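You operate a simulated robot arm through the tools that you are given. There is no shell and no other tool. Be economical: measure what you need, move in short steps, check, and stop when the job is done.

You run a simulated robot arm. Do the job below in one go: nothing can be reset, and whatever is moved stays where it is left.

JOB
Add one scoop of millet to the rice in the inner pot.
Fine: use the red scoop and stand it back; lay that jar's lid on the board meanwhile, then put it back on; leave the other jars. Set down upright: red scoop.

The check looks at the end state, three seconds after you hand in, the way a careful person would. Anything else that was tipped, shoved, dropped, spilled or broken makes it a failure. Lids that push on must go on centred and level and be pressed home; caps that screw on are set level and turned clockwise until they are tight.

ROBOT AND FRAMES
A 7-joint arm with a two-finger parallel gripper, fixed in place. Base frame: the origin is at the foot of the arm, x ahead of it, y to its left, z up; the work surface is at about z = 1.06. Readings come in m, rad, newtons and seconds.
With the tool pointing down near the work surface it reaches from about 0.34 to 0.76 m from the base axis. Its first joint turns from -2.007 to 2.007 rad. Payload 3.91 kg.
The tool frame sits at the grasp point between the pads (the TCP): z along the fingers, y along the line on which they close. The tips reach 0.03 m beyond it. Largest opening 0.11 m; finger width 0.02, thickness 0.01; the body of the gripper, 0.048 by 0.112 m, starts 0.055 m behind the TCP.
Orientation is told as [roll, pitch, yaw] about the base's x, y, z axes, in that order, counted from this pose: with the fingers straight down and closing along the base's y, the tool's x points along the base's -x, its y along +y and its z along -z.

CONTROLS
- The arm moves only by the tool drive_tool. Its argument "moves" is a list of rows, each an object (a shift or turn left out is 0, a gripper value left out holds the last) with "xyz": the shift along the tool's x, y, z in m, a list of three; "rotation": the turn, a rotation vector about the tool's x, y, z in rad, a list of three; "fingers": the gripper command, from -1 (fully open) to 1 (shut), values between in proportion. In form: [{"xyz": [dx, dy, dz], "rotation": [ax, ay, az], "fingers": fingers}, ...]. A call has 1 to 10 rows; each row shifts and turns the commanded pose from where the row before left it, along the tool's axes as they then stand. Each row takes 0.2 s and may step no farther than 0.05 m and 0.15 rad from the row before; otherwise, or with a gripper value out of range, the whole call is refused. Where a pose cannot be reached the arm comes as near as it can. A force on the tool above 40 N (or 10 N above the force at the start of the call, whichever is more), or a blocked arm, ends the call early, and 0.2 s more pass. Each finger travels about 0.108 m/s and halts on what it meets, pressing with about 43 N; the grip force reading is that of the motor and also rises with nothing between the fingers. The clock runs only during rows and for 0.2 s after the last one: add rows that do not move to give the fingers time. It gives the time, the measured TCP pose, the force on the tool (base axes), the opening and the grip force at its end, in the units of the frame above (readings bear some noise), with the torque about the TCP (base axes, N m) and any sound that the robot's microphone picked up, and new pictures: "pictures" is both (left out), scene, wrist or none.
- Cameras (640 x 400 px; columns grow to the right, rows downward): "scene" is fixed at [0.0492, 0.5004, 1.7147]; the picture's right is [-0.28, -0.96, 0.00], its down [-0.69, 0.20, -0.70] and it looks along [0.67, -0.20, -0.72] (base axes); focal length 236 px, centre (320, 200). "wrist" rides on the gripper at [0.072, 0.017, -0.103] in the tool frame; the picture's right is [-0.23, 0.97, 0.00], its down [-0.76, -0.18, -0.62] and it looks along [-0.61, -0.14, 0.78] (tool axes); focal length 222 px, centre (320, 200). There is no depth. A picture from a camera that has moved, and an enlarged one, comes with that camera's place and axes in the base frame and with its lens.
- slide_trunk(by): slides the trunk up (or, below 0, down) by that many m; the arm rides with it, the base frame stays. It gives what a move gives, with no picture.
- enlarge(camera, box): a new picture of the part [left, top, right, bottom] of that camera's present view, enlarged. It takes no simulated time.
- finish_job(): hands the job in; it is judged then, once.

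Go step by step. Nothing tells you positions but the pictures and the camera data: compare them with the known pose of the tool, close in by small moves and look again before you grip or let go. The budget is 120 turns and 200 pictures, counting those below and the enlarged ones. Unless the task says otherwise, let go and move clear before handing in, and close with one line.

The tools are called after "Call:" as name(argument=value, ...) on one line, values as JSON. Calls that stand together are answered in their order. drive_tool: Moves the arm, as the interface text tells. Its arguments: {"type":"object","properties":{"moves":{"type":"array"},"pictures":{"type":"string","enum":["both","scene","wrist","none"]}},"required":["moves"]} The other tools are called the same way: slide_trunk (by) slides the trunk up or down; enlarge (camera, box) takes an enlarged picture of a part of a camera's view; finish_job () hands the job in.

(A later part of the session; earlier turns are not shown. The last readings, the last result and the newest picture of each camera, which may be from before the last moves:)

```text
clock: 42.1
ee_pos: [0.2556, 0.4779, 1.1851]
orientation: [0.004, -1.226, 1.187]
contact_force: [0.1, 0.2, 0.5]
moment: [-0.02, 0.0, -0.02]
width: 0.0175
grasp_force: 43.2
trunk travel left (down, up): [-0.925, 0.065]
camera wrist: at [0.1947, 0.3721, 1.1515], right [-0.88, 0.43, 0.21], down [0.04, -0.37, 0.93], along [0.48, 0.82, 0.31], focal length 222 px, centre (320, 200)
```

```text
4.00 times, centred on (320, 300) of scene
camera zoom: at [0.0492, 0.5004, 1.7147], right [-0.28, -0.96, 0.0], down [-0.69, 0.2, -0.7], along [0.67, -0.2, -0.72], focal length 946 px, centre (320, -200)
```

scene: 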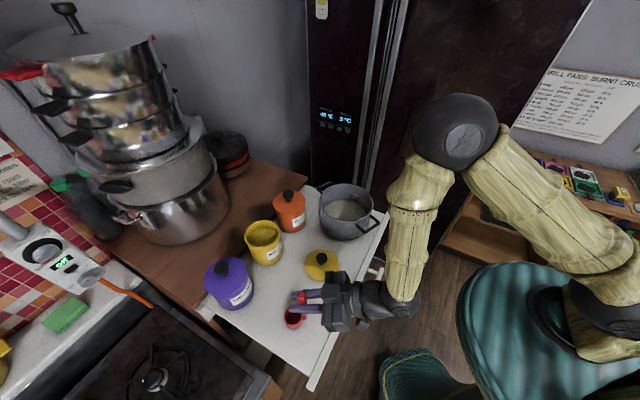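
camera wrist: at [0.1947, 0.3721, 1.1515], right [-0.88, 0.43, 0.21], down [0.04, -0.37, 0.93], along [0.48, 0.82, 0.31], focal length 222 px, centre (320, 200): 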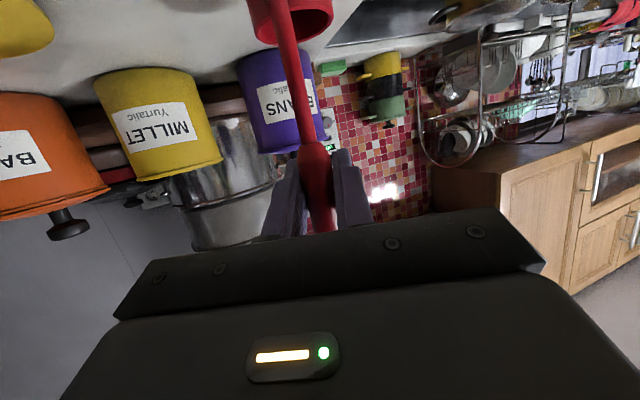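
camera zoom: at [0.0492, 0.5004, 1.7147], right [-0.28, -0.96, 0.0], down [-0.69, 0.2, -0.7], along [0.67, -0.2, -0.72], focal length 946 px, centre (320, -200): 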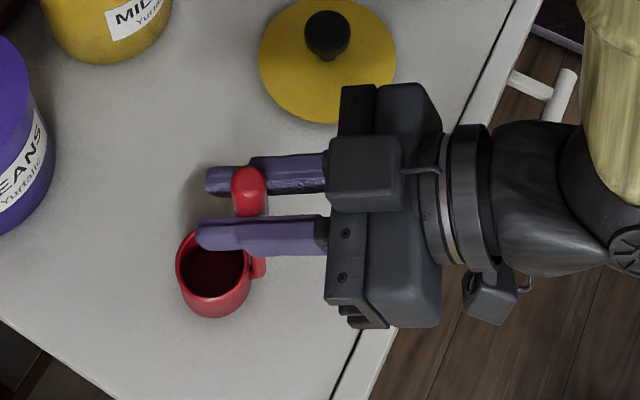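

The scoop is held and didn't move. I'll lift straight up, turn to the jar's direction and carry it over the open jar.

Call:
drive_tool(moves=[{"xyz": [-0.0376, 0, -0.0137]}, {"xyz": [-0.0376, 0, -0.0137]}, {"xyz": [-0.0376, 0, -0.0137]}, {"xyz": [-0.0376, 0, -0.0137]}, {"rotation": [0.109, 0, 0.0396]}, {"rotation": [0.109, 0, 0.0396]}, {"rotation": [0.109, 0, 0.0396]}, {}], pictures="none")

Call:
drive_tool(moves=[{"xyz": [-0.0121, -0.0252, 0.0334]}, {"xyz": [-0.0121, -0.0252, 0.0334]}, {"xyz": [-0.0121, -0.0252, 0.0334]}, {"xyz": [-0.0121, -0.0252, 0.0334]}, {"xyz": [-0.0121, -0.0252, 0.0334]}, {}])

Call:
enlarge(camera="scene", box=[200, 150, 360, 280])

```text
clock: 43.9
ee_pos: [0.2554, 0.4751, 1.3451]
orientation: [0.004, -1.224, 0.836]
contact_force: [-0.5, -1.0, 0.0]
moment: [-0.01, -0.01, -0.01]
width: 0.0175
grasp_force: 43.0
trunk travel left (down, up): [-0.925, 0.065]
```

```text
clock: 45.3
ee_pos: [0.4674, 0.5255, 1.3476]
orientation: [0.002, -1.224, 0.842]
contact_force: [-0.6, -0.7, -0.1]
moment: [-0.02, 0.04, -0.02]
width: 0.0176
grasp_force: 43.1
trunk travel left (down, up): [-0.925, 0.065]
camera wrist: at [0.3725, 0.4465, 1.3137], right [-0.68, 0.71, 0.21], down [-0.09, -0.36, 0.93], along [0.73, 0.61, 0.31], focal length 222 px, centre (320, 200)
```

scene: 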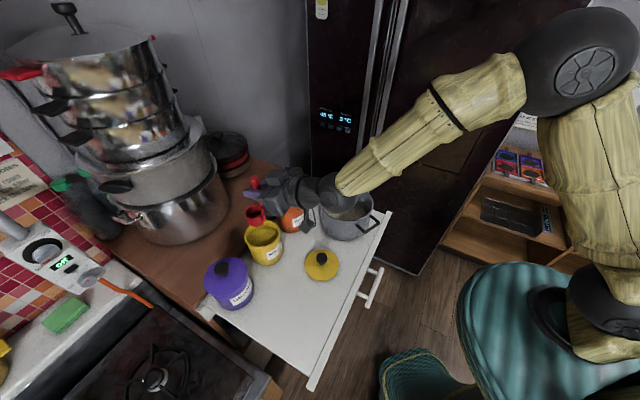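
wrist: 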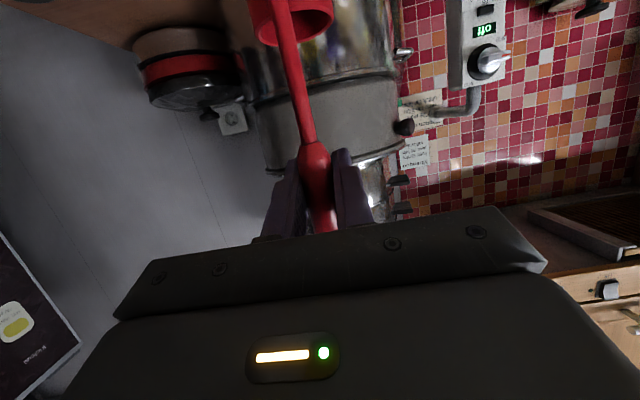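

```text
3.08 times, centred on (280, 215) of scene
camera zoom: at [0.0492, 0.5004, 1.7147], right [-0.28, -0.96, 0.0], down [-0.69, 0.2, -0.7], along [0.67, -0.2, -0.72], focal length 728 px, centre (443, 154)
```

zoom: 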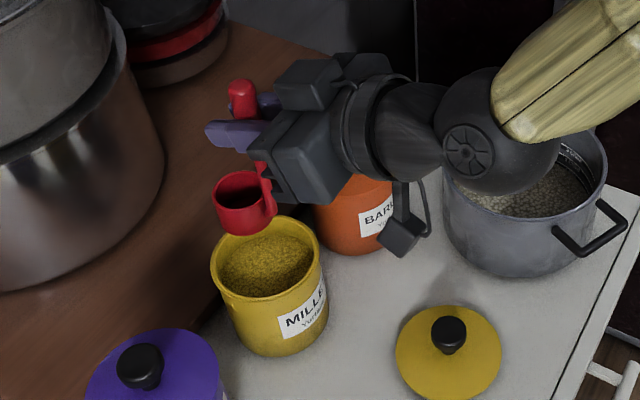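

The cup is over the jar opening. I'll descend in stages with a small lateral correction, checking that the cup and handle clear the rim.

Call:
drive_tool(moves=[{"xyz": [0.0282, -0.0015, 0.0103]}, {"xyz": [0.0282, -0.0015, 0.0103]}, {}], pictures="none")

Call:
enlarge(camera="scene", box=[210, 170, 330, 280])

Call:
enlarge(camera="wrist", box=[180, 0, 460, 180])

```text
clock: 46.1
ee_pos: [0.4702, 0.5232, 1.2835]
orientation: [0.003, -1.226, 0.839]
contact_force: [0.2, 0.3, 0.0]
moment: [0.01, 0.0, -0.03]
width: 0.0175
grasp_force: 42.7
trunk travel left (down, up): [-0.925, 0.065]
```

```text
3.64 times, centred on (270, 225) of scene
camera zoom: at [0.0492, 0.5004, 1.7147], right [-0.28, -0.96, 0.0], down [-0.69, 0.2, -0.7], along [0.67, -0.2, -0.72], focal length 860 px, centre (502, 109)
```

zoom: 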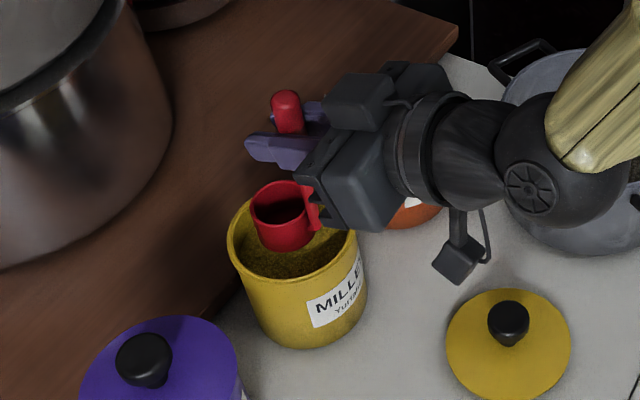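

```text
2.22 times, centred on (320, 90) of wrist
camera zoom: at [0.3755, 0.4444, 1.2514], right [-0.68, 0.71, 0.21], down [-0.09, -0.36, 0.93], along [0.73, 0.61, 0.31], focal length 494 px, centre (320, 444)
```

zoom: 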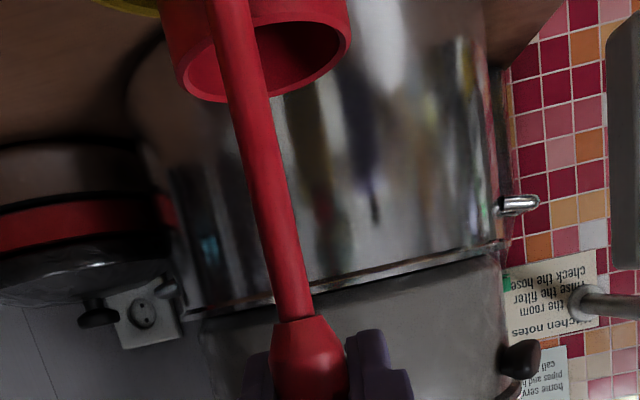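

Call:
drive_tool(moves=[{"xyz": [0.0141, 0, 0.0051]}, {"xyz": [0.0141, 0, 0.0051]}, {}], pictures="none")

Call:
enlarge(camera="scene", box=[210, 170, 330, 280])

```text
clock: 46.9
ee_pos: [0.47, 0.5234, 1.2548]
orientation: [0.002, -1.226, 0.838]
contact_force: [-0.5, -0.1, -0.8]
moment: [-0.03, 0.05, 0.0]
width: 0.0176
grasp_force: 43.0
trunk travel left (down, up): [-0.925, 0.065]
```

```text
3.64 times, centred on (270, 225) of scene
camera zoom: at [0.0492, 0.5004, 1.7147], right [-0.28, -0.96, 0.0], down [-0.69, 0.2, -0.7], along [0.67, -0.2, -0.72], focal length 860 px, centre (502, 109)
```

zoom: 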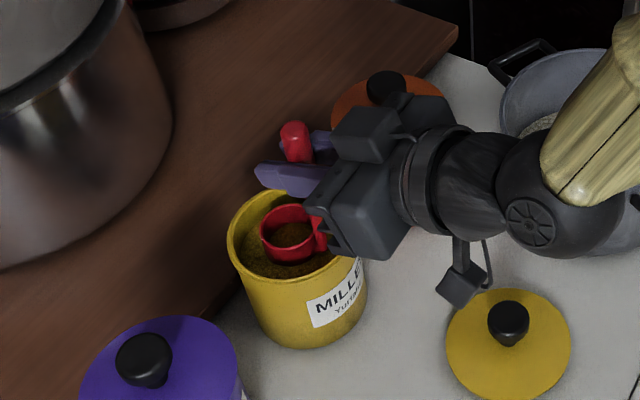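

Call:
drive_tool(moves=[{"xyz": [0.0094, 0, 0.0034]}, {"xyz": [0.0094, 0, 0.0034]}, {"xyz": [0.0094, 0, 0.0034]}, {}], pictures="none")

Call:
enlarge(camera="scene", box=[210, 170, 330, 280])

```text
clock: 47.9
ee_pos: [0.4696, 0.5235, 1.2256]
orientation: [0.004, -1.225, 0.838]
contact_force: [-0.5, -0.9, -1.6]
moment: [-0.03, -0.01, 0.01]
width: 0.0177
grasp_force: 43.0
trunk travel left (down, up): [-0.925, 0.065]
```

```text
3.64 times, centred on (270, 225) of scene
camera zoom: at [0.0492, 0.5004, 1.7147], right [-0.28, -0.96, 0.0], down [-0.69, 0.2, -0.7], along [0.67, -0.2, -0.72], focal length 860 px, centre (502, 109)
```

zoom: 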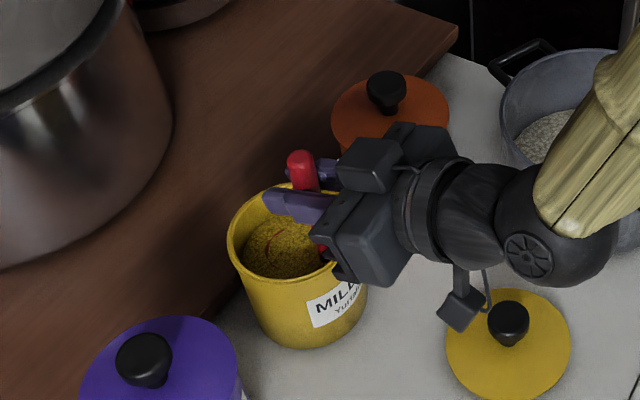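

The cup rim is just going under the millet. I'll go a few millimetres deeper and then lift slowly, staying above the jar.

Call:
drive_tool(moves=[{"xyz": [0.0066, 0, 0.0024]}, {}, {"xyz": [-0.0094, 0, -0.0034]}, {"xyz": [-0.0141, 0, -0.0051]}, {"xyz": [-0.0188, 0, -0.0068]}, {"xyz": [-0.0188, 0, -0.0068]}, {"xyz": [-0.0188, 0, -0.0068]}, {}])

Call:
enlarge(camera="scene", box=[210, 170, 330, 280])

```text
clock: 49.7
ee_pos: [0.4701, 0.5243, 1.3003]
orientation: [0.004, -1.223, 0.84]
contact_force: [0.5, 0.2, -0.4]
moment: [-0.06, -0.01, -0.05]
width: 0.0177
grasp_force: 43.1
trunk travel left (down, up): [-0.925, 0.065]
camera wrist: at [0.3756, 0.4453, 1.2676], right [-0.67, 0.71, 0.21], down [-0.08, -0.36, 0.93], along [0.73, 0.61, 0.3], focal length 222 px, centre (320, 200)
```

scene: 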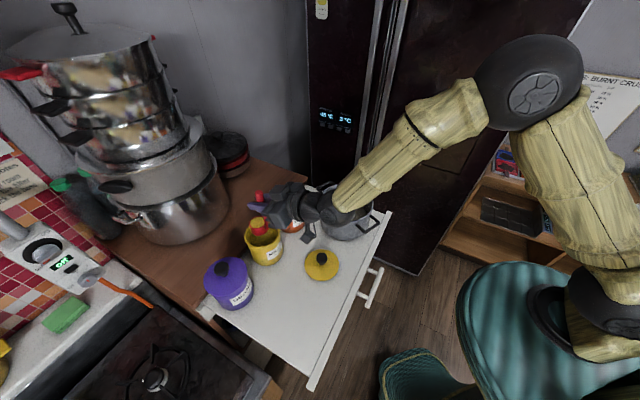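
wrist: 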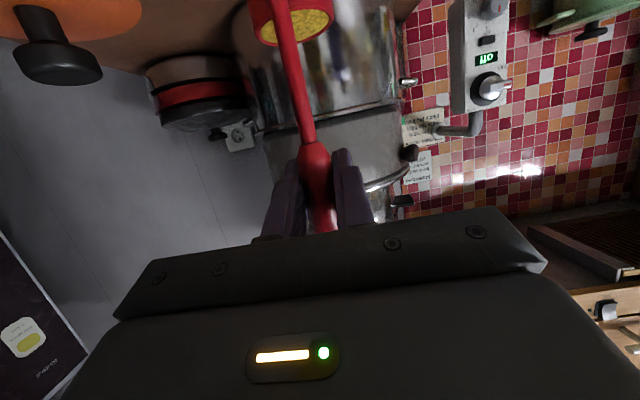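

```text
3.64 times, centred on (270, 225) of scene
camera zoom: at [0.0492, 0.5004, 1.7147], right [-0.28, -0.96, 0.0], down [-0.69, 0.2, -0.7], along [0.67, -0.2, -0.72], focal length 860 px, centre (502, 109)
```

zoom: 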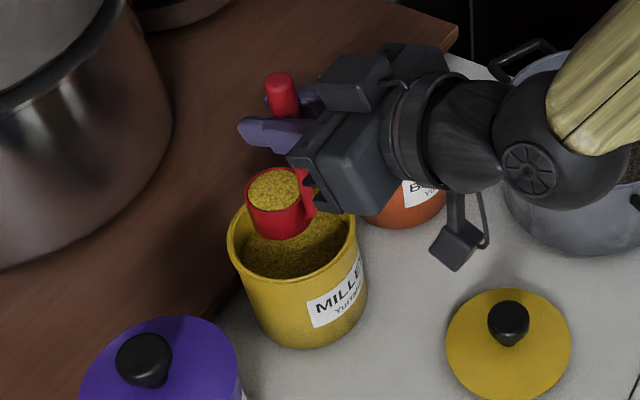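

The scoop is full to the brim. I'll jiggle it lightly over the jar to shed loose grains, then lift and turn.

Call:
drive_tool(moves=[{"xyz": [0, 0.004, 0]}, {"xyz": [0, -0.008, 0]}, {"xyz": [0, 0.008, 0]}, {"xyz": [0, -0.004, 0]}, {}, {"xyz": [-0.0212, 0, -0.0077]}, {"xyz": [-0.0212, 0, -0.0077]}, {}], pictures="none")

Call:
enlarge(camera="scene", box=[210, 150, 330, 280])

```text
clock: 51.5
ee_pos: [0.4711, 0.5255, 1.3461]
orientation: [0.004, -1.223, 0.838]
contact_force: [0.3, 1.2, -0.5]
moment: [-0.03, 0.04, 0.06]
width: 0.0178
grasp_force: 42.1
trunk travel left (down, up): [-0.925, 0.065]
```

```text
3.08 times, centred on (270, 215) of scene
camera zoom: at [0.0492, 0.5004, 1.7147], right [-0.28, -0.96, 0.0], down [-0.69, 0.2, -0.7], along [0.67, -0.2, -0.72], focal length 728 px, centre (474, 154)
```

zoom: 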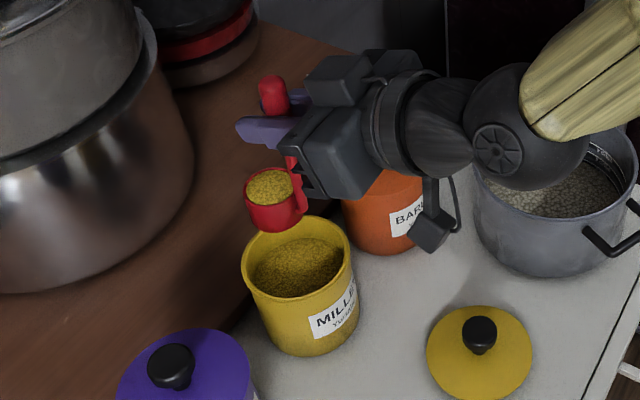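

The load is steady and nothing has spilled. I'll turn gently and carry it over the pot.

Call:
drive_tool(moves=[{"rotation": [0.064, 0, 0.0233]}, {"rotation": [0.064, 0, 0.0233]}, {"rotation": [0.064, 0, 0.0233]}, {"rotation": [0.064, 0, 0.0233]}, {"rotation": [0.064, 0, 0.0233]}, {}], pictures="none")

Call:
drive_tool(moves=[{"xyz": [0.0018, -0.012, -0.005]}, {"xyz": [0.0037, -0.0241, -0.0101]}, {"xyz": [0.0037, -0.0241, -0.0101]}, {"xyz": [0.0037, -0.0241, -0.0101]}, {"xyz": [0.0037, -0.0241, -0.0101]}, {"xyz": [0.0037, -0.0241, -0.0101]}, {"xyz": [0.0037, -0.0241, -0.0101]}, {"xyz": [0.0037, -0.0241, -0.0101]}, {"xyz": [0.0037, -0.0241, -0.0101]}, {"xyz": [0.0037, -0.0241, -0.0101]}])

Call:
enlarge(camera="scene", box=[230, 150, 400, 280])

```text
clock: 52.9
ee_pos: [0.4699, 0.5245, 1.3471]
orientation: [0.006, -1.224, 0.496]
contact_force: [0.5, -0.1, -1.4]
moment: [-0.01, -0.01, -0.02]
width: 0.0176
grasp_force: 43.2
trunk travel left (down, up): [-0.925, 0.065]
```

```text
clock: 55.1
ee_pos: [0.4893, 0.2736, 1.3482]
orientation: [0.008, -1.226, 0.495]
contact_force: [-0.6, -0.1, -0.4]
moment: [-0.01, 0.0, 0.02]
width: 0.0177
grasp_force: 43.4
trunk travel left (down, up): [-0.925, 0.065]
camera wrist: at [0.3746, 0.2297, 1.3146], right [-0.4, 0.89, 0.22], down [-0.2, -0.32, 0.93], along [0.89, 0.33, 0.31], focal length 222 px, centre (320, 200)
```

scene: 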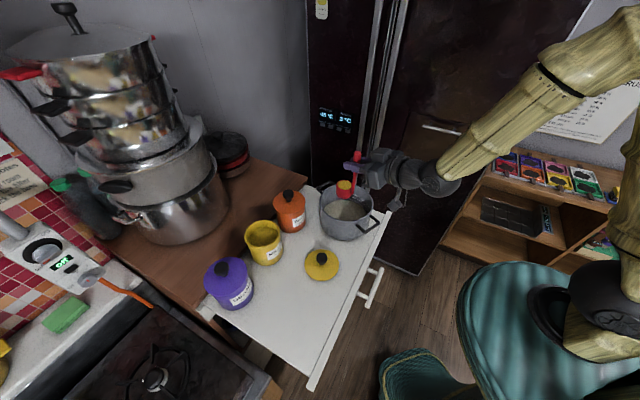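
wrist: 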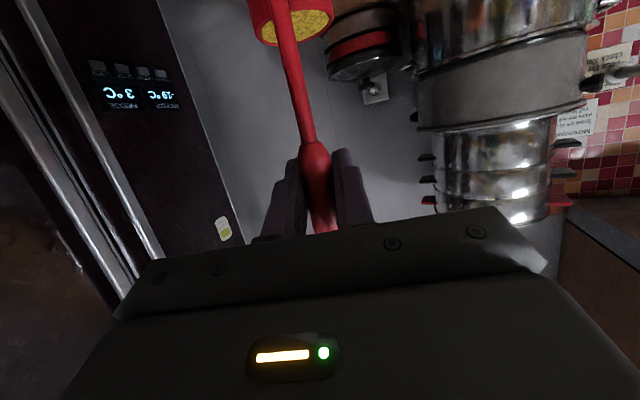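

```text
3.08 times, centred on (315, 215) of scene
camera zoom: at [0.0492, 0.5004, 1.7147], right [-0.28, -0.96, 0.0], down [-0.69, 0.2, -0.7], along [0.67, -0.2, -0.72], focal length 728 px, centre (335, 154)
```

zoom: 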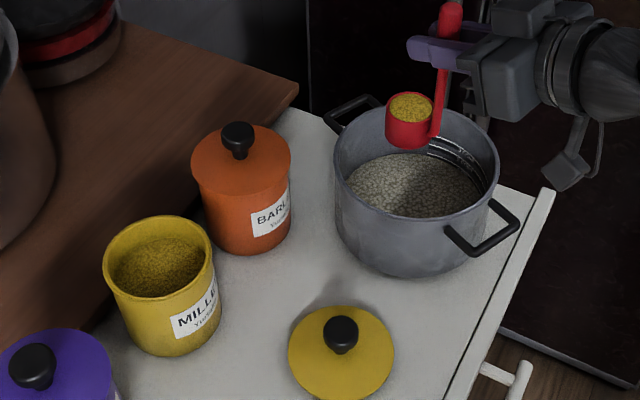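

The full cup sits above the pot, close to centre and a little to its left. I'll start rolling to pour, moving the hand right and down so the cup stays over the pot.

Call:
drive_tool(moves=[{"xyz": [0.0063, -0.011, 0.001], "rotation": [0, 0, 0.15]}, {"xyz": [0.0046, -0.0117, 0.001], "rotation": [0, 0, 0.15]}, {"xyz": [0.003, -0.0117, 0.001], "rotation": [0, 0, 0.15]}, {"xyz": [0.0015, -0.0114, 0.001], "rotation": [0, 0, 0.15]}, {"xyz": [0.0003, -0.0107, 0.001], "rotation": [0, 0, 0.15]}], pictures="none")

Call:
enlarge(camera="scene", box=[270, 140, 430, 270])

```text
clock: 56.3
ee_pos: [0.5086, 0.2249, 1.316]
orientation: [1.085, -0.755, -0.722]
contact_force: [0.5, 0.4, -0.8]
moment: [-0.05, -0.03, -0.01]
width: 0.0178
grasp_force: 43.1
trunk travel left (down, up): [-0.925, 0.065]
```

```text
3.08 times, centred on (350, 205) of scene
camera zoom: at [0.0492, 0.5004, 1.7147], right [-0.28, -0.96, 0.0], down [-0.69, 0.2, -0.7], along [0.67, -0.2, -0.72], focal length 728 px, centre (228, 185)
```

zoom: 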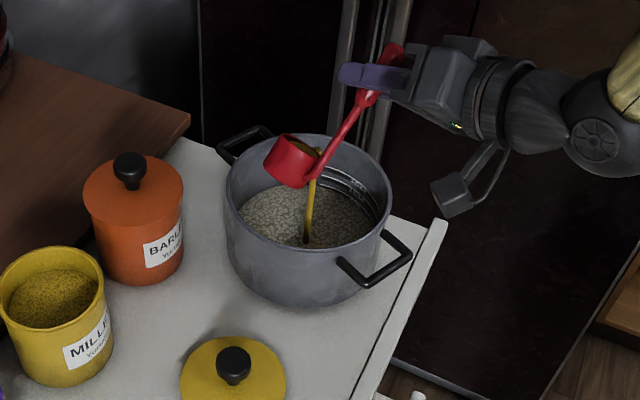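

It pours as a clean stream, but lands toward the pot's near side. I'll continue with a shift outward.

Call:
drive_tool(moves=[{"xyz": [-0.0048, -0.0058, 0.0108], "rotation": [0, 0, 0.1]}, {"xyz": [-0.0047, -0.0042, 0.0108], "rotation": [0, 0, 0.1]}, {"xyz": [-0.004, -0.0027, 0.0108], "rotation": [0, 0, 0.1]}], pictures="none")

Call:
enlarge(camera="scene", box=[270, 140, 430, 270])

```text
clock: 57.1
ee_pos: [0.5452, 0.2241, 1.3034]
orientation: [1.176, -0.482, -0.878]
contact_force: [0.2, -0.5, -1.2]
moment: [-0.04, 0.0, 0.03]
width: 0.0178
grasp_force: 43.0
trunk travel left (down, up): [-0.925, 0.065]
```

```text
3.08 times, centred on (350, 205) of scene
camera zoom: at [0.0492, 0.5004, 1.7147], right [-0.28, -0.96, 0.0], down [-0.69, 0.2, -0.7], along [0.67, -0.2, -0.72], focal length 728 px, centre (228, 185)
```

zoom: 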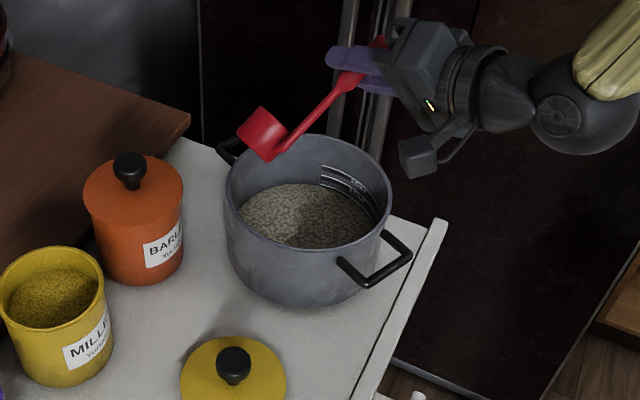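

Call:
enlarge(camera="scene", box=[310, 165, 390, 225])

Call:
enlarge(camera="wrist", box=[160, 0, 480, 200])

```text
6.67 times, centred on (350, 195) of scene
camera zoom: at [0.0492, 0.5004, 1.7147], right [-0.28, -0.96, 0.0], down [-0.69, 0.2, -0.7], along [0.67, -0.2, -0.72], focal length 1577 px, centre (120, 233)
```

zoom: 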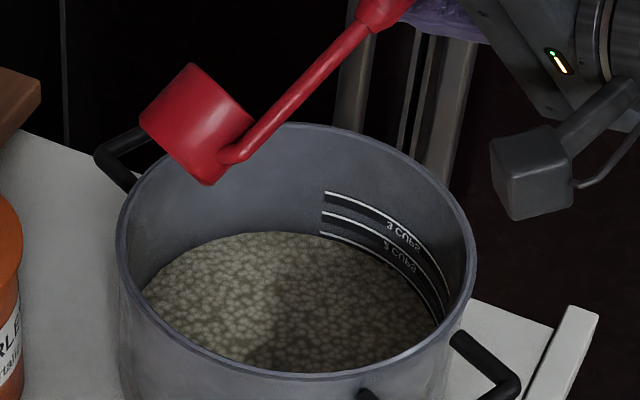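

```text
2.00 times, centred on (320, 100) of wrist
camera zoom: at [0.4195, 0.2374, 1.3187], right [0.15, 0.41, 0.9], down [-0.09, -0.9, 0.42], along [0.98, -0.14, -0.1], focal length 444 px, centre (320, 400)
```

zoom: 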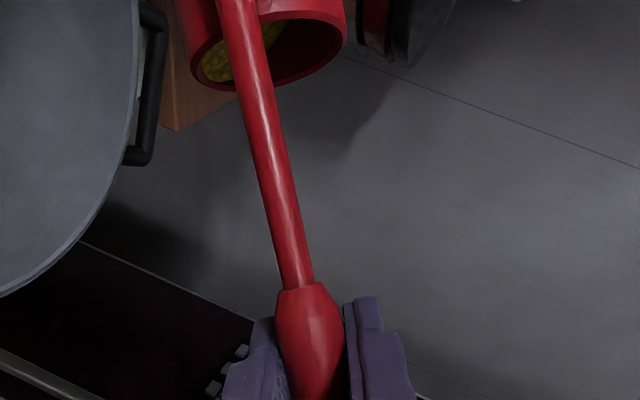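

Some millet is still in the cup. I'll keep rolling while bringing the cup back to the pot's centre.

Call:
drive_tool(moves=[{"xyz": [0.0045, -0.0063, -0.0039], "rotation": [0, 0, 0.15]}, {"xyz": [0.0035, -0.0069, -0.0039], "rotation": [0, 0, 0.15]}, {"xyz": [0.0025, -0.0073, -0.0039], "rotation": [0, 0, 0.15]}, {"xyz": [0.0013, -0.0076, -0.0039], "rotation": [0, 0, 0.15]}], pictures="none")

Call:
enlarge(camera="scene", box=[290, 150, 400, 240])

```text
clock: 58.1
ee_pos: [0.5224, 0.215, 1.2811]
orientation: [1.222, 0.077, -1.099]
contact_force: [-0.1, -0.3, -0.5]
moment: [-0.05, -0.01, -0.02]
width: 0.0176
grasp_force: 42.9
trunk travel left (down, up): [-0.925, 0.065]
```

```text
4.44 times, centred on (345, 195) of scene
camera zoom: at [0.0492, 0.5004, 1.7147], right [-0.28, -0.96, 0.0], down [-0.69, 0.2, -0.7], along [0.67, -0.2, -0.72], focal length 1051 px, centre (209, 222)
```

zoom: 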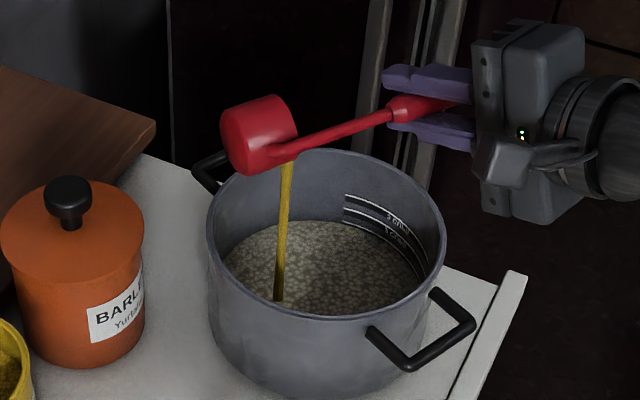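

The stream lands inside the pot at about (0.52, 0.305). I'll continue the roll to empty the cup.

Call:
drive_tool(moves=[{"xyz": [-0.0028, -0.0075, -0.0039], "rotation": [0, 0, 0.15]}, {"xyz": [-0.0039, -0.007, -0.0039], "rotation": [0, 0, 0.15]}, {"xyz": [-0.0049, -0.0064, -0.0039], "rotation": [0, 0, 0.15]}], pictures="none")

Call:
enlarge(camera="scene", box=[290, 150, 400, 240])

Call:
drive_tool(moves=[{"xyz": [-0.0058, -0.0055, -0.0039], "rotation": [0, 0, 0.15]}, {"xyz": [-0.0065, -0.0046, -0.0039], "rotation": [0, 0, 0.15]}, {}, {}])

Call:
enlarge(camera="scene", box=[290, 150, 400, 240])

```text
clock: 58.9
ee_pos: [0.5082, 0.1987, 1.2624]
orientation: [1.173, 0.497, -1.267]
contact_force: [-0.2, 0.4, -0.4]
moment: [-0.05, -0.01, -0.01]
width: 0.0177
grasp_force: 43.1
trunk travel left (down, up): [-0.925, 0.065]
```

```text
4.44 times, centred on (345, 195) of scene
camera zoom: at [0.0492, 0.5004, 1.7147], right [-0.28, -0.96, 0.0], down [-0.69, 0.2, -0.7], along [0.67, -0.2, -0.72], focal length 1051 px, centre (209, 222)
```

zoom: 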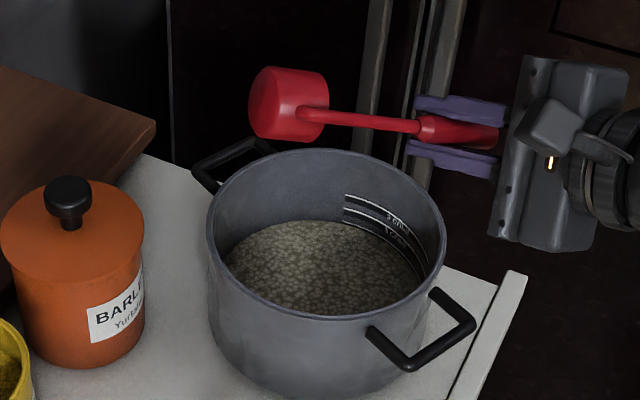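

```text
clock: 59.9
ee_pos: [0.4985, 0.1919, 1.2508]
orientation: [1.079, 0.767, -1.425]
contact_force: [0.2, 0.4, 0.1]
moment: [-0.04, 0.03, -0.01]
width: 0.0177
grasp_force: 43.2
trunk travel left (down, up): [-0.925, 0.065]
camera wrist: at [0.4147, 0.1869, 1.3472], right [0.57, -0.68, 0.46], down [-0.53, -0.73, -0.43], along [0.63, 0.0, -0.78], focal length 222 px, centre (320, 200)
```

scene: 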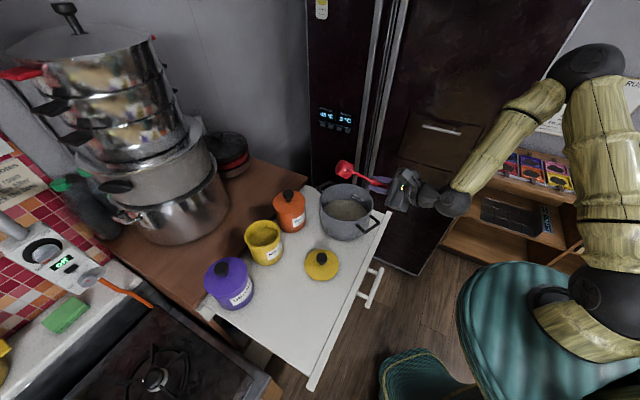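
wrist: 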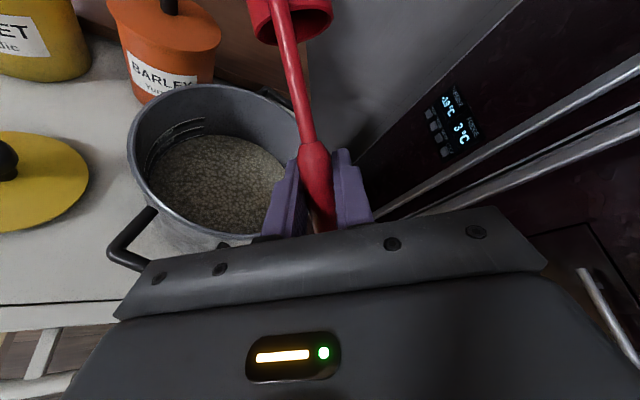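

```text
4.44 times, centred on (345, 195) of scene
camera zoom: at [0.0492, 0.5004, 1.7147], right [-0.28, -0.96, 0.0], down [-0.69, 0.2, -0.7], along [0.67, -0.2, -0.72], focal length 1051 px, centre (209, 222)
```

zoom: 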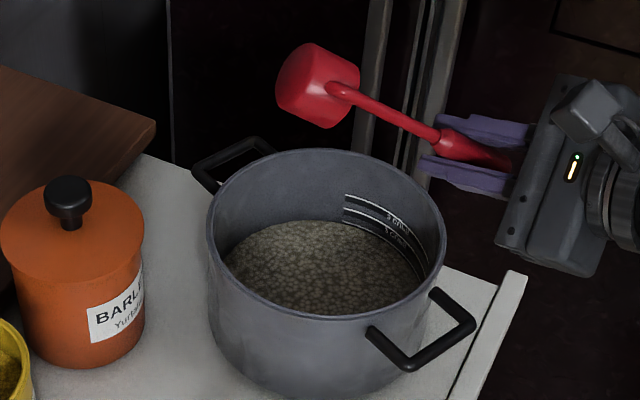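

Call:
enlarge(camera="wrist", box=[220, 0, 360, 90])

Call:
enlarge(camera="wrist", box=[110, 70, 310, 250])

```text
4.44 times, centred on (290, 45) of wrist
camera zoom: at [0.4147, 0.1869, 1.3472], right [0.57, -0.68, 0.46], down [-0.53, -0.73, -0.43], along [0.63, 0.0, -0.78], focal length 987 px, centre (453, 889)
```

zoom: 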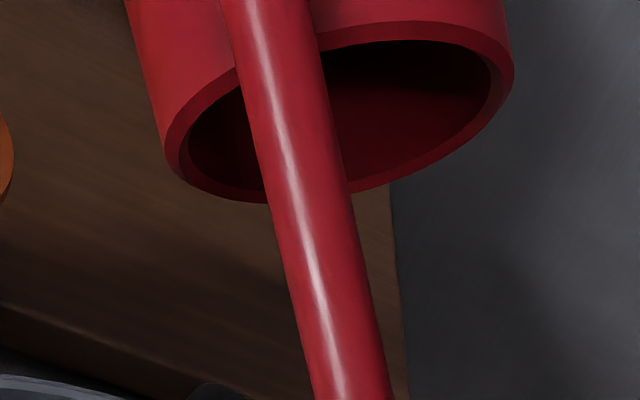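

```text
2.22 times, centred on (210, 160) of wrist
camera zoom: at [0.4147, 0.1869, 1.3472], right [0.57, -0.68, 0.46], down [-0.53, -0.73, -0.43], along [0.63, 0.0, -0.78], focal length 494 px, centre (564, 289)
```

zoom: 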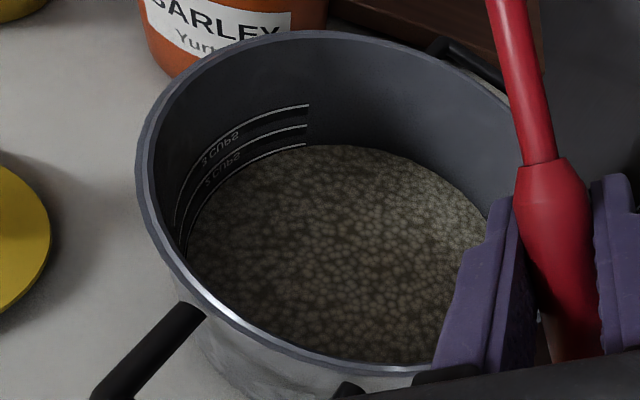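

The cup is empty and the board around the pot is clean. I'll raise the hand and roll the scoop upright.

Call:
drive_tool(moves=[{"xyz": [0.0231, 0.0212, -0.0114]}, {"xyz": [0.0231, 0.0212, -0.0114]}, {"xyz": [0.0231, 0.0212, -0.0114]}, {"rotation": [0, 0, -0.15]}, {"rotation": [0, 0, -0.15]}, {"rotation": [0, 0, -0.15]}, {"rotation": [0, 0, -0.15]}, {"rotation": [0, 0, -0.15]}, {"rotation": [0, 0, -0.15]}, {"rotation": [0, 0, -0.15]}], pictures="none")

Call:
drive_tool(moves=[{"rotation": [0, 0, -0.15]}, {"rotation": [0, 0, -0.15]}, {"rotation": [0, 0, -0.15]}, {"rotation": [0, 0, -0.15]}, {"rotation": [0, 0, -0.15]}, {"rotation": [0, 0, -0.15]}, {"rotation": [0, 0, -0.15]}, {"rotation": [0, 0, -0.15]}, {"rotation": [0, 0, -0.15]}, {}])

```text
clock: 62.1
ee_pos: [0.4987, 0.1915, 1.3511]
orientation: [1.217, -0.209, -0.991]
contact_force: [0.2, -0.3, -0.8]
moment: [-0.03, 0.01, 0.0]
width: 0.0178
grasp_force: 42.9
trunk travel left (down, up): [-0.925, 0.065]
```

```text
clock: 64.3
ee_pos: [0.4987, 0.1905, 1.3502]
orientation: [-0.001, -1.223, 0.503]
contact_force: [-0.4, -0.5, -1.1]
moment: [-0.02, 0.03, 0.0]
width: 0.0181
grasp_force: 43.0
trunk travel left (down, up): [-0.925, 0.065]
camera wrist: at [0.3832, 0.1474, 1.3181], right [-0.4, 0.89, 0.21], down [-0.2, -0.31, 0.93], along [0.89, 0.33, 0.31], focal length 222 px, centre (320, 200)
```

scene: 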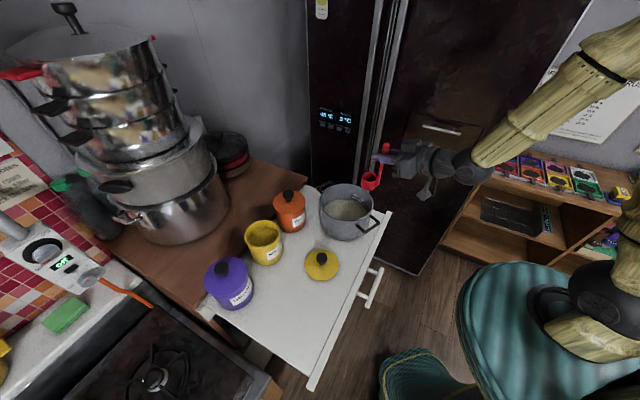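
wrist: 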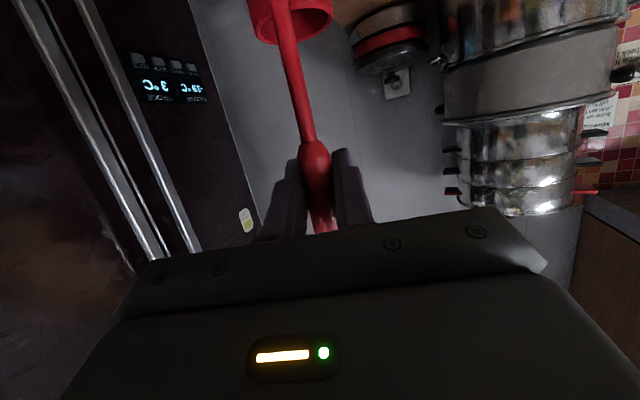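

Call:
drive_tool(moves=[{"rotation": [-0.1286, 0, -0.0468]}, {"rotation": [-0.1286, 0, -0.0468]}, {"rotation": [-0.1286, 0, -0.0468]}, {"rotation": [-0.1286, 0, -0.0468]}, {"rotation": [-0.1286, 0, -0.0468]}, {}], pictures="none")

Call:
drive_tool(moves=[{"xyz": [-0.0062, 0.037, 0.0185]}, {"xyz": [-0.0062, 0.037, 0.0185]}, {"xyz": [-0.0062, 0.037, 0.0185]}, {"xyz": [-0.0062, 0.037, 0.0185]}, {"xyz": [-0.0062, 0.037, 0.0185]}, {"xyz": [-0.0062, 0.037, 0.0185]}, {"xyz": [-0.0062, 0.037, 0.0185]}, {"xyz": [-0.0062, 0.037, 0.0185]}, {"xyz": [-0.0062, 0.037, 0.0185]}, {}], pictures="none")

```text
clock: 65.7
ee_pos: [0.4975, 0.1901, 1.3508]
orientation: [-0.001, -1.225, 1.186]
contact_force: [-0.4, -0.1, -1.4]
moment: [-0.01, 0.01, -0.02]
width: 0.0178
grasp_force: 43.1
trunk travel left (down, up): [-0.925, 0.065]
```

```text
clock: 67.9
ee_pos: [0.2598, 0.4778, 1.3479]
orientation: [0.003, -1.225, 1.183]
contact_force: [1.4, 0.4, 0.4]
moment: [-0.03, 0.0, 0.01]
width: 0.0179
grasp_force: 42.6
trunk travel left (down, up): [-0.925, 0.065]
```

Call:
drive_tool(moves=[{"xyz": [0.0345, 0.0009, 0.0121]}, {"xyz": [0.0345, 0.0009, 0.0121]}, {"xyz": [0.0345, 0.0009, 0.0121]}, {"xyz": [0.0345, 0.0009, 0.0121]}, {}], pictures="none")

Call:
enlarge(camera="scene", box=[240, 250, 400, 350])

```text
clock: 69.1
ee_pos: [0.254, 0.4782, 1.1999]
orientation: [0.002, -1.225, 1.187]
contact_force: [0.2, 0.3, -1.1]
moment: [0.03, 0.01, 0.01]
width: 0.0177
grasp_force: 43.1
trunk travel left (down, up): [-0.925, 0.065]
```

```text
4.00 times, centred on (320, 300) of scene
camera zoom: at [0.0492, 0.5004, 1.7147], right [-0.28, -0.96, 0.0], down [-0.69, 0.2, -0.7], along [0.67, -0.2, -0.72], focal length 946 px, centre (320, -200)
```

zoom: 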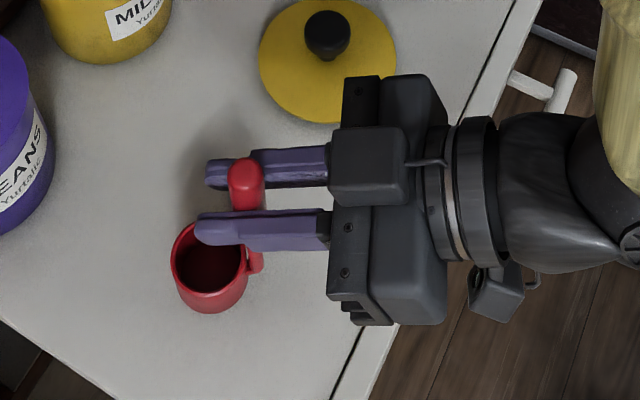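

Right over its original spot and upright. I'll lower the last 15 mm in small steps until it touches.

Call:
drive_tool(moves=[{"xyz": [0.0047, 0, 0.0017]}, {"xyz": [0.0047, 0, 0.0017]}, {"xyz": [0.0028, 0, 0.001]}, {}], pictures="none")

Call:
drive_tool(moves=[{"xyz": [0.0014, 0, 0.0005]}, {}], pictures="none")

```text
clock: 70.1
ee_pos: [0.2541, 0.4783, 1.1889]
orientation: [0.0, -1.226, 1.188]
contact_force: [-0.9, -0.1, -1.4]
moment: [-0.01, -0.04, 0.0]
width: 0.018
grasp_force: 42.9
trunk travel left (down, up): [-0.925, 0.065]
```

```text
clock: 70.7
ee_pos: [0.2533, 0.4794, 1.1855]
orientation: [0.0, -1.224, 1.186]
contact_force: [-0.7, 0.3, 0.2]
moment: [-0.02, -0.02, 0.0]
width: 0.0177
grasp_force: 42.8
trunk travel left (down, up): [-0.925, 0.065]
```

Call:
drive_tool(moves=[{"xyz": [0.0014, 0, 0.0005]}, {}], pictures="none")

Call:
enlarge(camera="scene", box=[240, 250, 400, 350])

```text
clock: 71.3
ee_pos: [0.253, 0.4797, 1.1851]
orientation: [0.001, -1.225, 1.185]
contact_force: [-0.3, -0.9, 0.3]
moment: [-0.03, 0.0, -0.01]
width: 0.0178
grasp_force: 42.9
trunk travel left (down, up): [-0.925, 0.065]
```

```text
4.00 times, centred on (320, 300) of scene
camera zoom: at [0.0492, 0.5004, 1.7147], right [-0.28, -0.96, 0.0], down [-0.69, 0.2, -0.7], along [0.67, -0.2, -0.72], focal length 946 px, centre (320, -200)
```

zoom: 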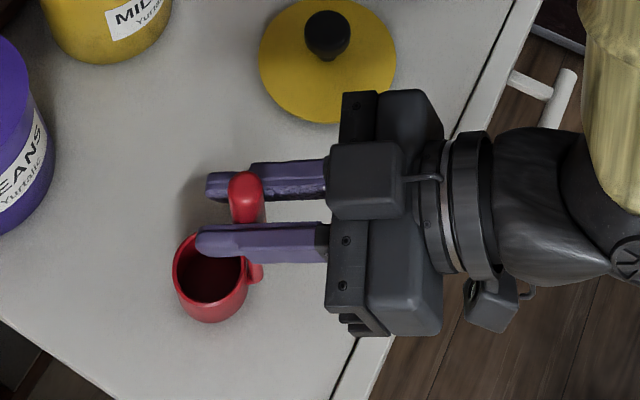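

Call:
drive_tool(moves=[{"xyz": [0.0014, 0, 0.0005]}, {}], pictures="none")

```text
clock: 71.9
ee_pos: [0.2531, 0.4778, 1.1843]
orientation: [0.0, -1.229, 1.187]
contact_force: [0.8, -0.7, 10.8]
moment: [0.23, -0.12, -0.02]
width: 0.0179
grasp_force: 43.4
trunk travel left (down, up): [-0.925, 0.065]
```

It touches the board. I'll ease off, open and rise clear.

Call:
drive_tool(moves=[{"xyz": [-0.0009, 0, -0.0003]}, {"fingers": 0.4}, {"fingers": 0}, {"fingers": -0.2}, {}, {}], pictures="wrist")

Call:
enlarge(camera="scene", box=[240, 250, 400, 350])

```text
clock: 73.3
ee_pos: [0.2536, 0.4787, 1.1838]
orientation: [0.001, -1.223, 1.186]
contact_force: [0.7, -0.3, -0.4]
moment: [-0.02, 0.02, 0.0]
width: 0.0663
grasp_force: 0.1
trunk travel left (down, up): [-0.925, 0.065]
camera wrist: at [0.1906, 0.3726, 1.1514], right [-0.87, 0.44, 0.21], down [0.04, -0.37, 0.93], along [0.48, 0.82, 0.31], focal length 222 px, centre (320, 200)
```

wrist: 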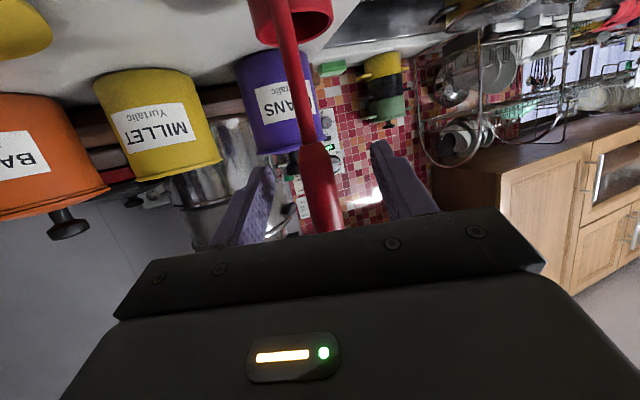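

```text
4.00 times, centred on (320, 300) of scene
camera zoom: at [0.0492, 0.5004, 1.7147], right [-0.28, -0.96, 0.0], down [-0.69, 0.2, -0.7], along [0.67, -0.2, -0.72], focal length 946 px, centre (320, -200)
```

zoom: 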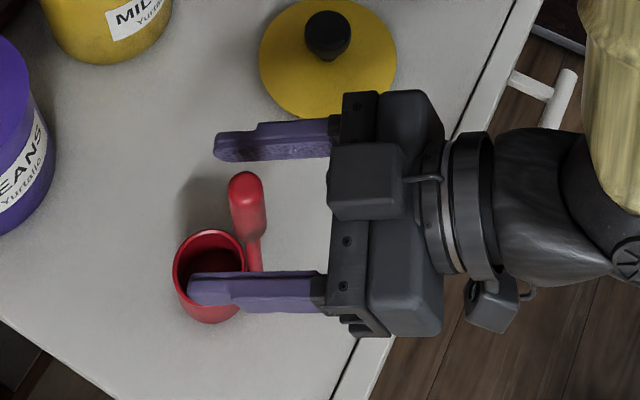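

The scoop stands upright. I'll rise, then turn the tool to point down for the lid.

Call:
drive_tool(moves=[{"xyz": [-0.0353, 0, -0.0128]}, {"xyz": [-0.0353, 0, -0.0128]}, {"xyz": [-0.0353, 0, -0.0128]}, {"xyz": [-0.0353, 0, -0.0128]}, {}], pictures="none")

Call:
drive_tool(moves=[{"rotation": [0, 0.1361, 0]}, {"rotation": [0, 0.1361, 0]}, {"rotation": [0, 0.1361, 0]}, {"rotation": [0, 0.1361, 0]}, {"rotation": [0, 0.1361, 0]}, {"rotation": [0, 0.1361, 0]}, {"rotation": [0, 0.1361, 0]}, {"rotation": [0, 0.1361, 0]}, {"rotation": [0, 0.1361, 0]}, {}], pictures="scene")

```text
clock: 74.5
ee_pos: [0.2524, 0.4804, 1.3339]
orientation: [0.001, -1.223, 1.184]
contact_force: [0.6, -0.9, -0.3]
moment: [0.0, 0.03, 0.01]
width: 0.0661
grasp_force: 0.0
trunk travel left (down, up): [-0.925, 0.065]
```

```text
clock: 76.7
ee_pos: [0.2516, 0.4775, 1.336]
orientation: [0.0, 0.002, 1.186]
contact_force: [0.5, 0.6, 0.1]
moment: [-0.02, -0.02, 0.0]
width: 0.0662
grasp_force: 0.2
trunk travel left (down, up): [-0.925, 0.065]
```

scene: 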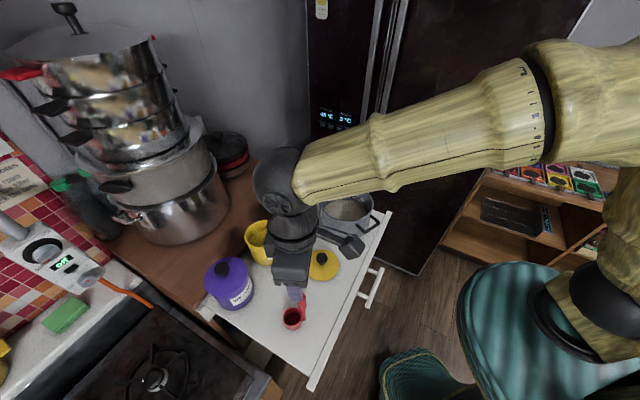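

Call:
drive_tool(moves=[{"rotation": [0, 0, 0.115]}, {"rotation": [0, 0, 0.115]}, {"rotation": [0, 0, 0.115]}, {"xyz": [-0.0071, -0.0373, 0]}, {"xyz": [-0.0071, -0.0373, 0]}, {"xyz": [-0.0071, -0.0373, 0]}, {"xyz": [-0.0071, -0.0373, 0]}, {"xyz": [0, 0, 0.045]}, {"xyz": [0, 0, 0.045]}, {}], pictures="wrist")

Call:
enlarge(camera="wrist", box=[220, 20, 420, 170])

```text
clock: 78.9
ee_pos: [0.38, 0.401, 1.2441]
orientation: [0.0, 0.0, 0.84]
contact_force: [-0.5, -0.9, 0.6]
moment: [-0.03, 0.02, -0.02]
width: 0.0663
grasp_force: 0.1
trunk travel left (down, up): [-0.925, 0.065]
camera wrist: at [0.3182, 0.3587, 1.3475], right [-0.57, 0.82, 0.0], down [0.64, 0.45, 0.62], along [0.51, 0.36, -0.78], focal length 222 px, centre (320, 200)
```

wrist: 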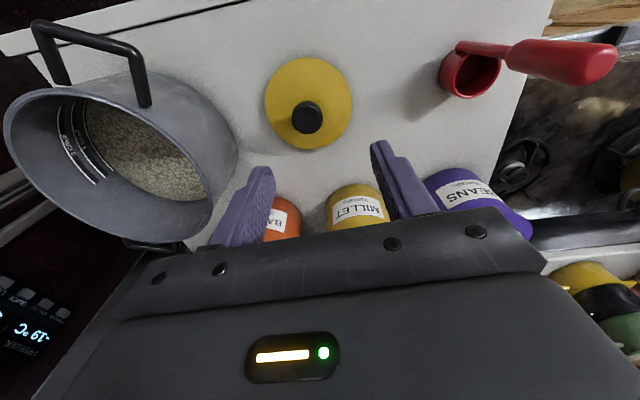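

```text
2.67 times, centred on (320, 95) of wrist
camera zoom: at [0.3182, 0.3587, 1.3475], right [-0.57, 0.82, 0.0], down [0.64, 0.45, 0.62], along [0.51, 0.36, -0.78], focal length 592 px, centre (320, 480)
```

zoom: 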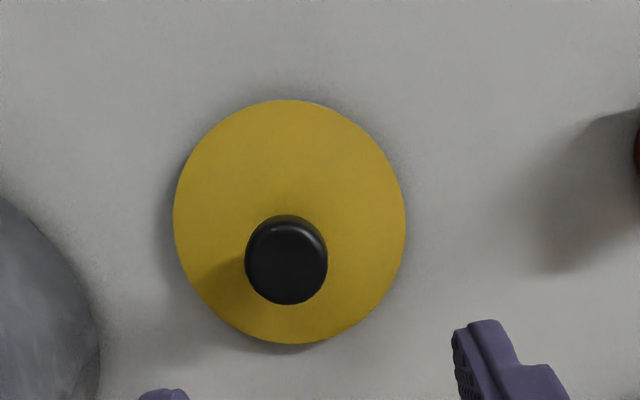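

The knob is about 12 mm toward tool −y from my axis, so I'll shift, descend part way and recheck.

Call:
drive_tool(moves=[{"xyz": [-0.004, -0.0115, 0.02]}, {"xyz": [0, 0, 0.03]}, {"xyz": [0, 0, 0.03]}, {}], pictures="wrist")

Call:
enlarge(camera="scene", box=[260, 180, 400, 300])

```text
clock: 79.9
ee_pos: [0.392, 0.3964, 1.1658]
orientation: [-0.001, -0.001, 0.841]
contact_force: [0.9, -0.9, 0.7]
moment: [-0.01, 0.02, 0.07]
width: 0.0662
grasp_force: 0.1
trunk travel left (down, up): [-0.925, 0.065]
camera wrist: at [0.3296, 0.3546, 1.2683], right [-0.57, 0.82, 0.0], down [0.64, 0.45, 0.62], along [0.51, 0.36, -0.78], focal length 222 px, centre (320, 200)
```

wrist: 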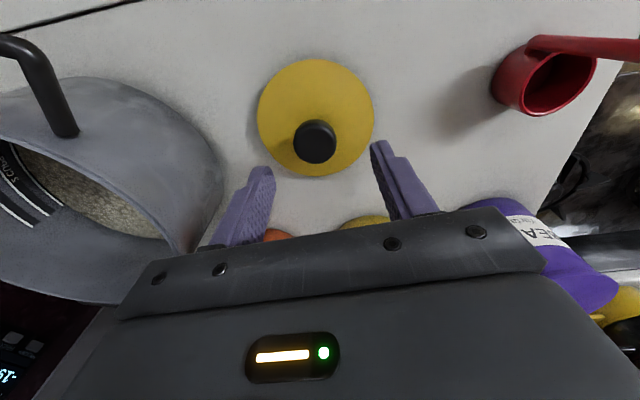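

```text
3.33 times, centred on (330, 240) of scene
camera zoom: at [0.0492, 0.5004, 1.7147], right [-0.28, -0.96, 0.0], down [-0.69, 0.2, -0.7], along [0.67, -0.2, -0.72], focal length 788 px, centre (287, 67)
```

zoom: 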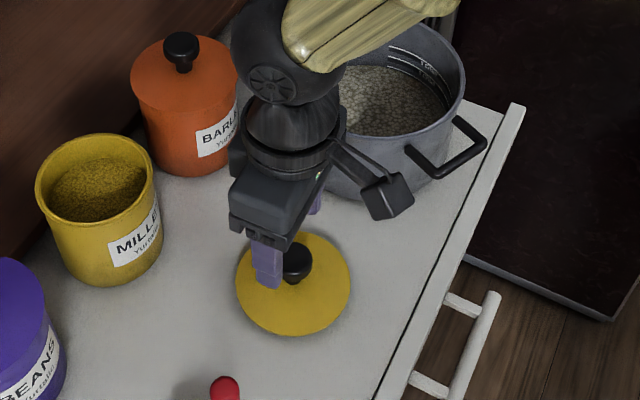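

Call:
drive_tool(moves=[{"xyz": [0, -0.003, 0.02]}, {"xyz": [0, 0, 0.02]}, {"xyz": [0, 0, 0.015]}, {}], pictures="wrist")

```text
clock: 80.9
ee_pos: [0.3955, 0.3937, 1.1099]
orientation: [0.001, -0.001, 0.841]
contact_force: [0.1, 0.0, 0.2]
moment: [0.04, -0.03, -0.01]
width: 0.0661
grasp_force: 0.1
trunk travel left (down, up): [-0.925, 0.065]
camera wrist: at [0.334, 0.3516, 1.2127], right [-0.57, 0.82, 0.0], down [0.64, 0.45, 0.62], along [0.51, 0.36, -0.78], focal length 222 px, centre (320, 200)
```

wrist: 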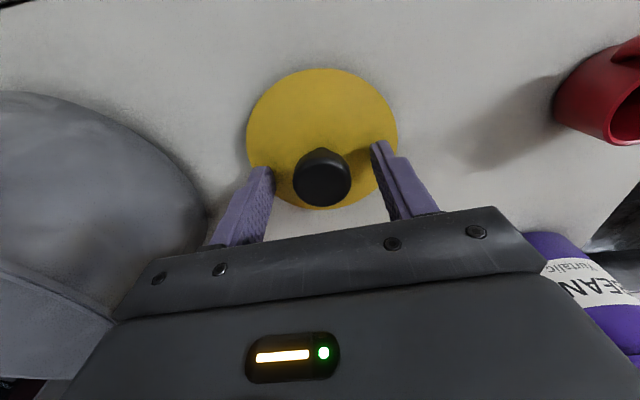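

Call:
drive_tool(moves=[{"xyz": [0.003, 0, 0.003]}, {"fingers": 0.3}, {"fingers": 1}, {}, {}, {}], pictures="wrist")

```text
clock: 82.3
ee_pos: [0.3947, 0.3911, 1.108]
orientation: [0.001, 0.001, 0.842]
contact_force: [1.2, 1.2, 7.0]
moment: [0.07, -0.02, 0.05]
width: 0.0324
grasp_force: 42.6
trunk travel left (down, up): [-0.925, 0.065]
camera wrist: at [0.3326, 0.3492, 1.2101], right [-0.57, 0.82, 0.0], down [0.64, 0.45, 0.62], along [0.51, 0.36, -0.78], focal length 222 px, centre (320, 200)
```

wrist: 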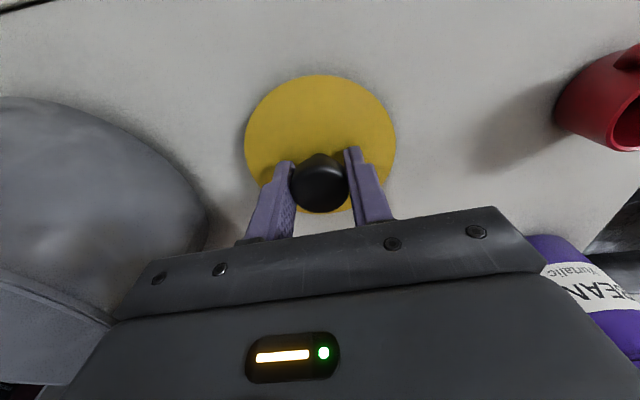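

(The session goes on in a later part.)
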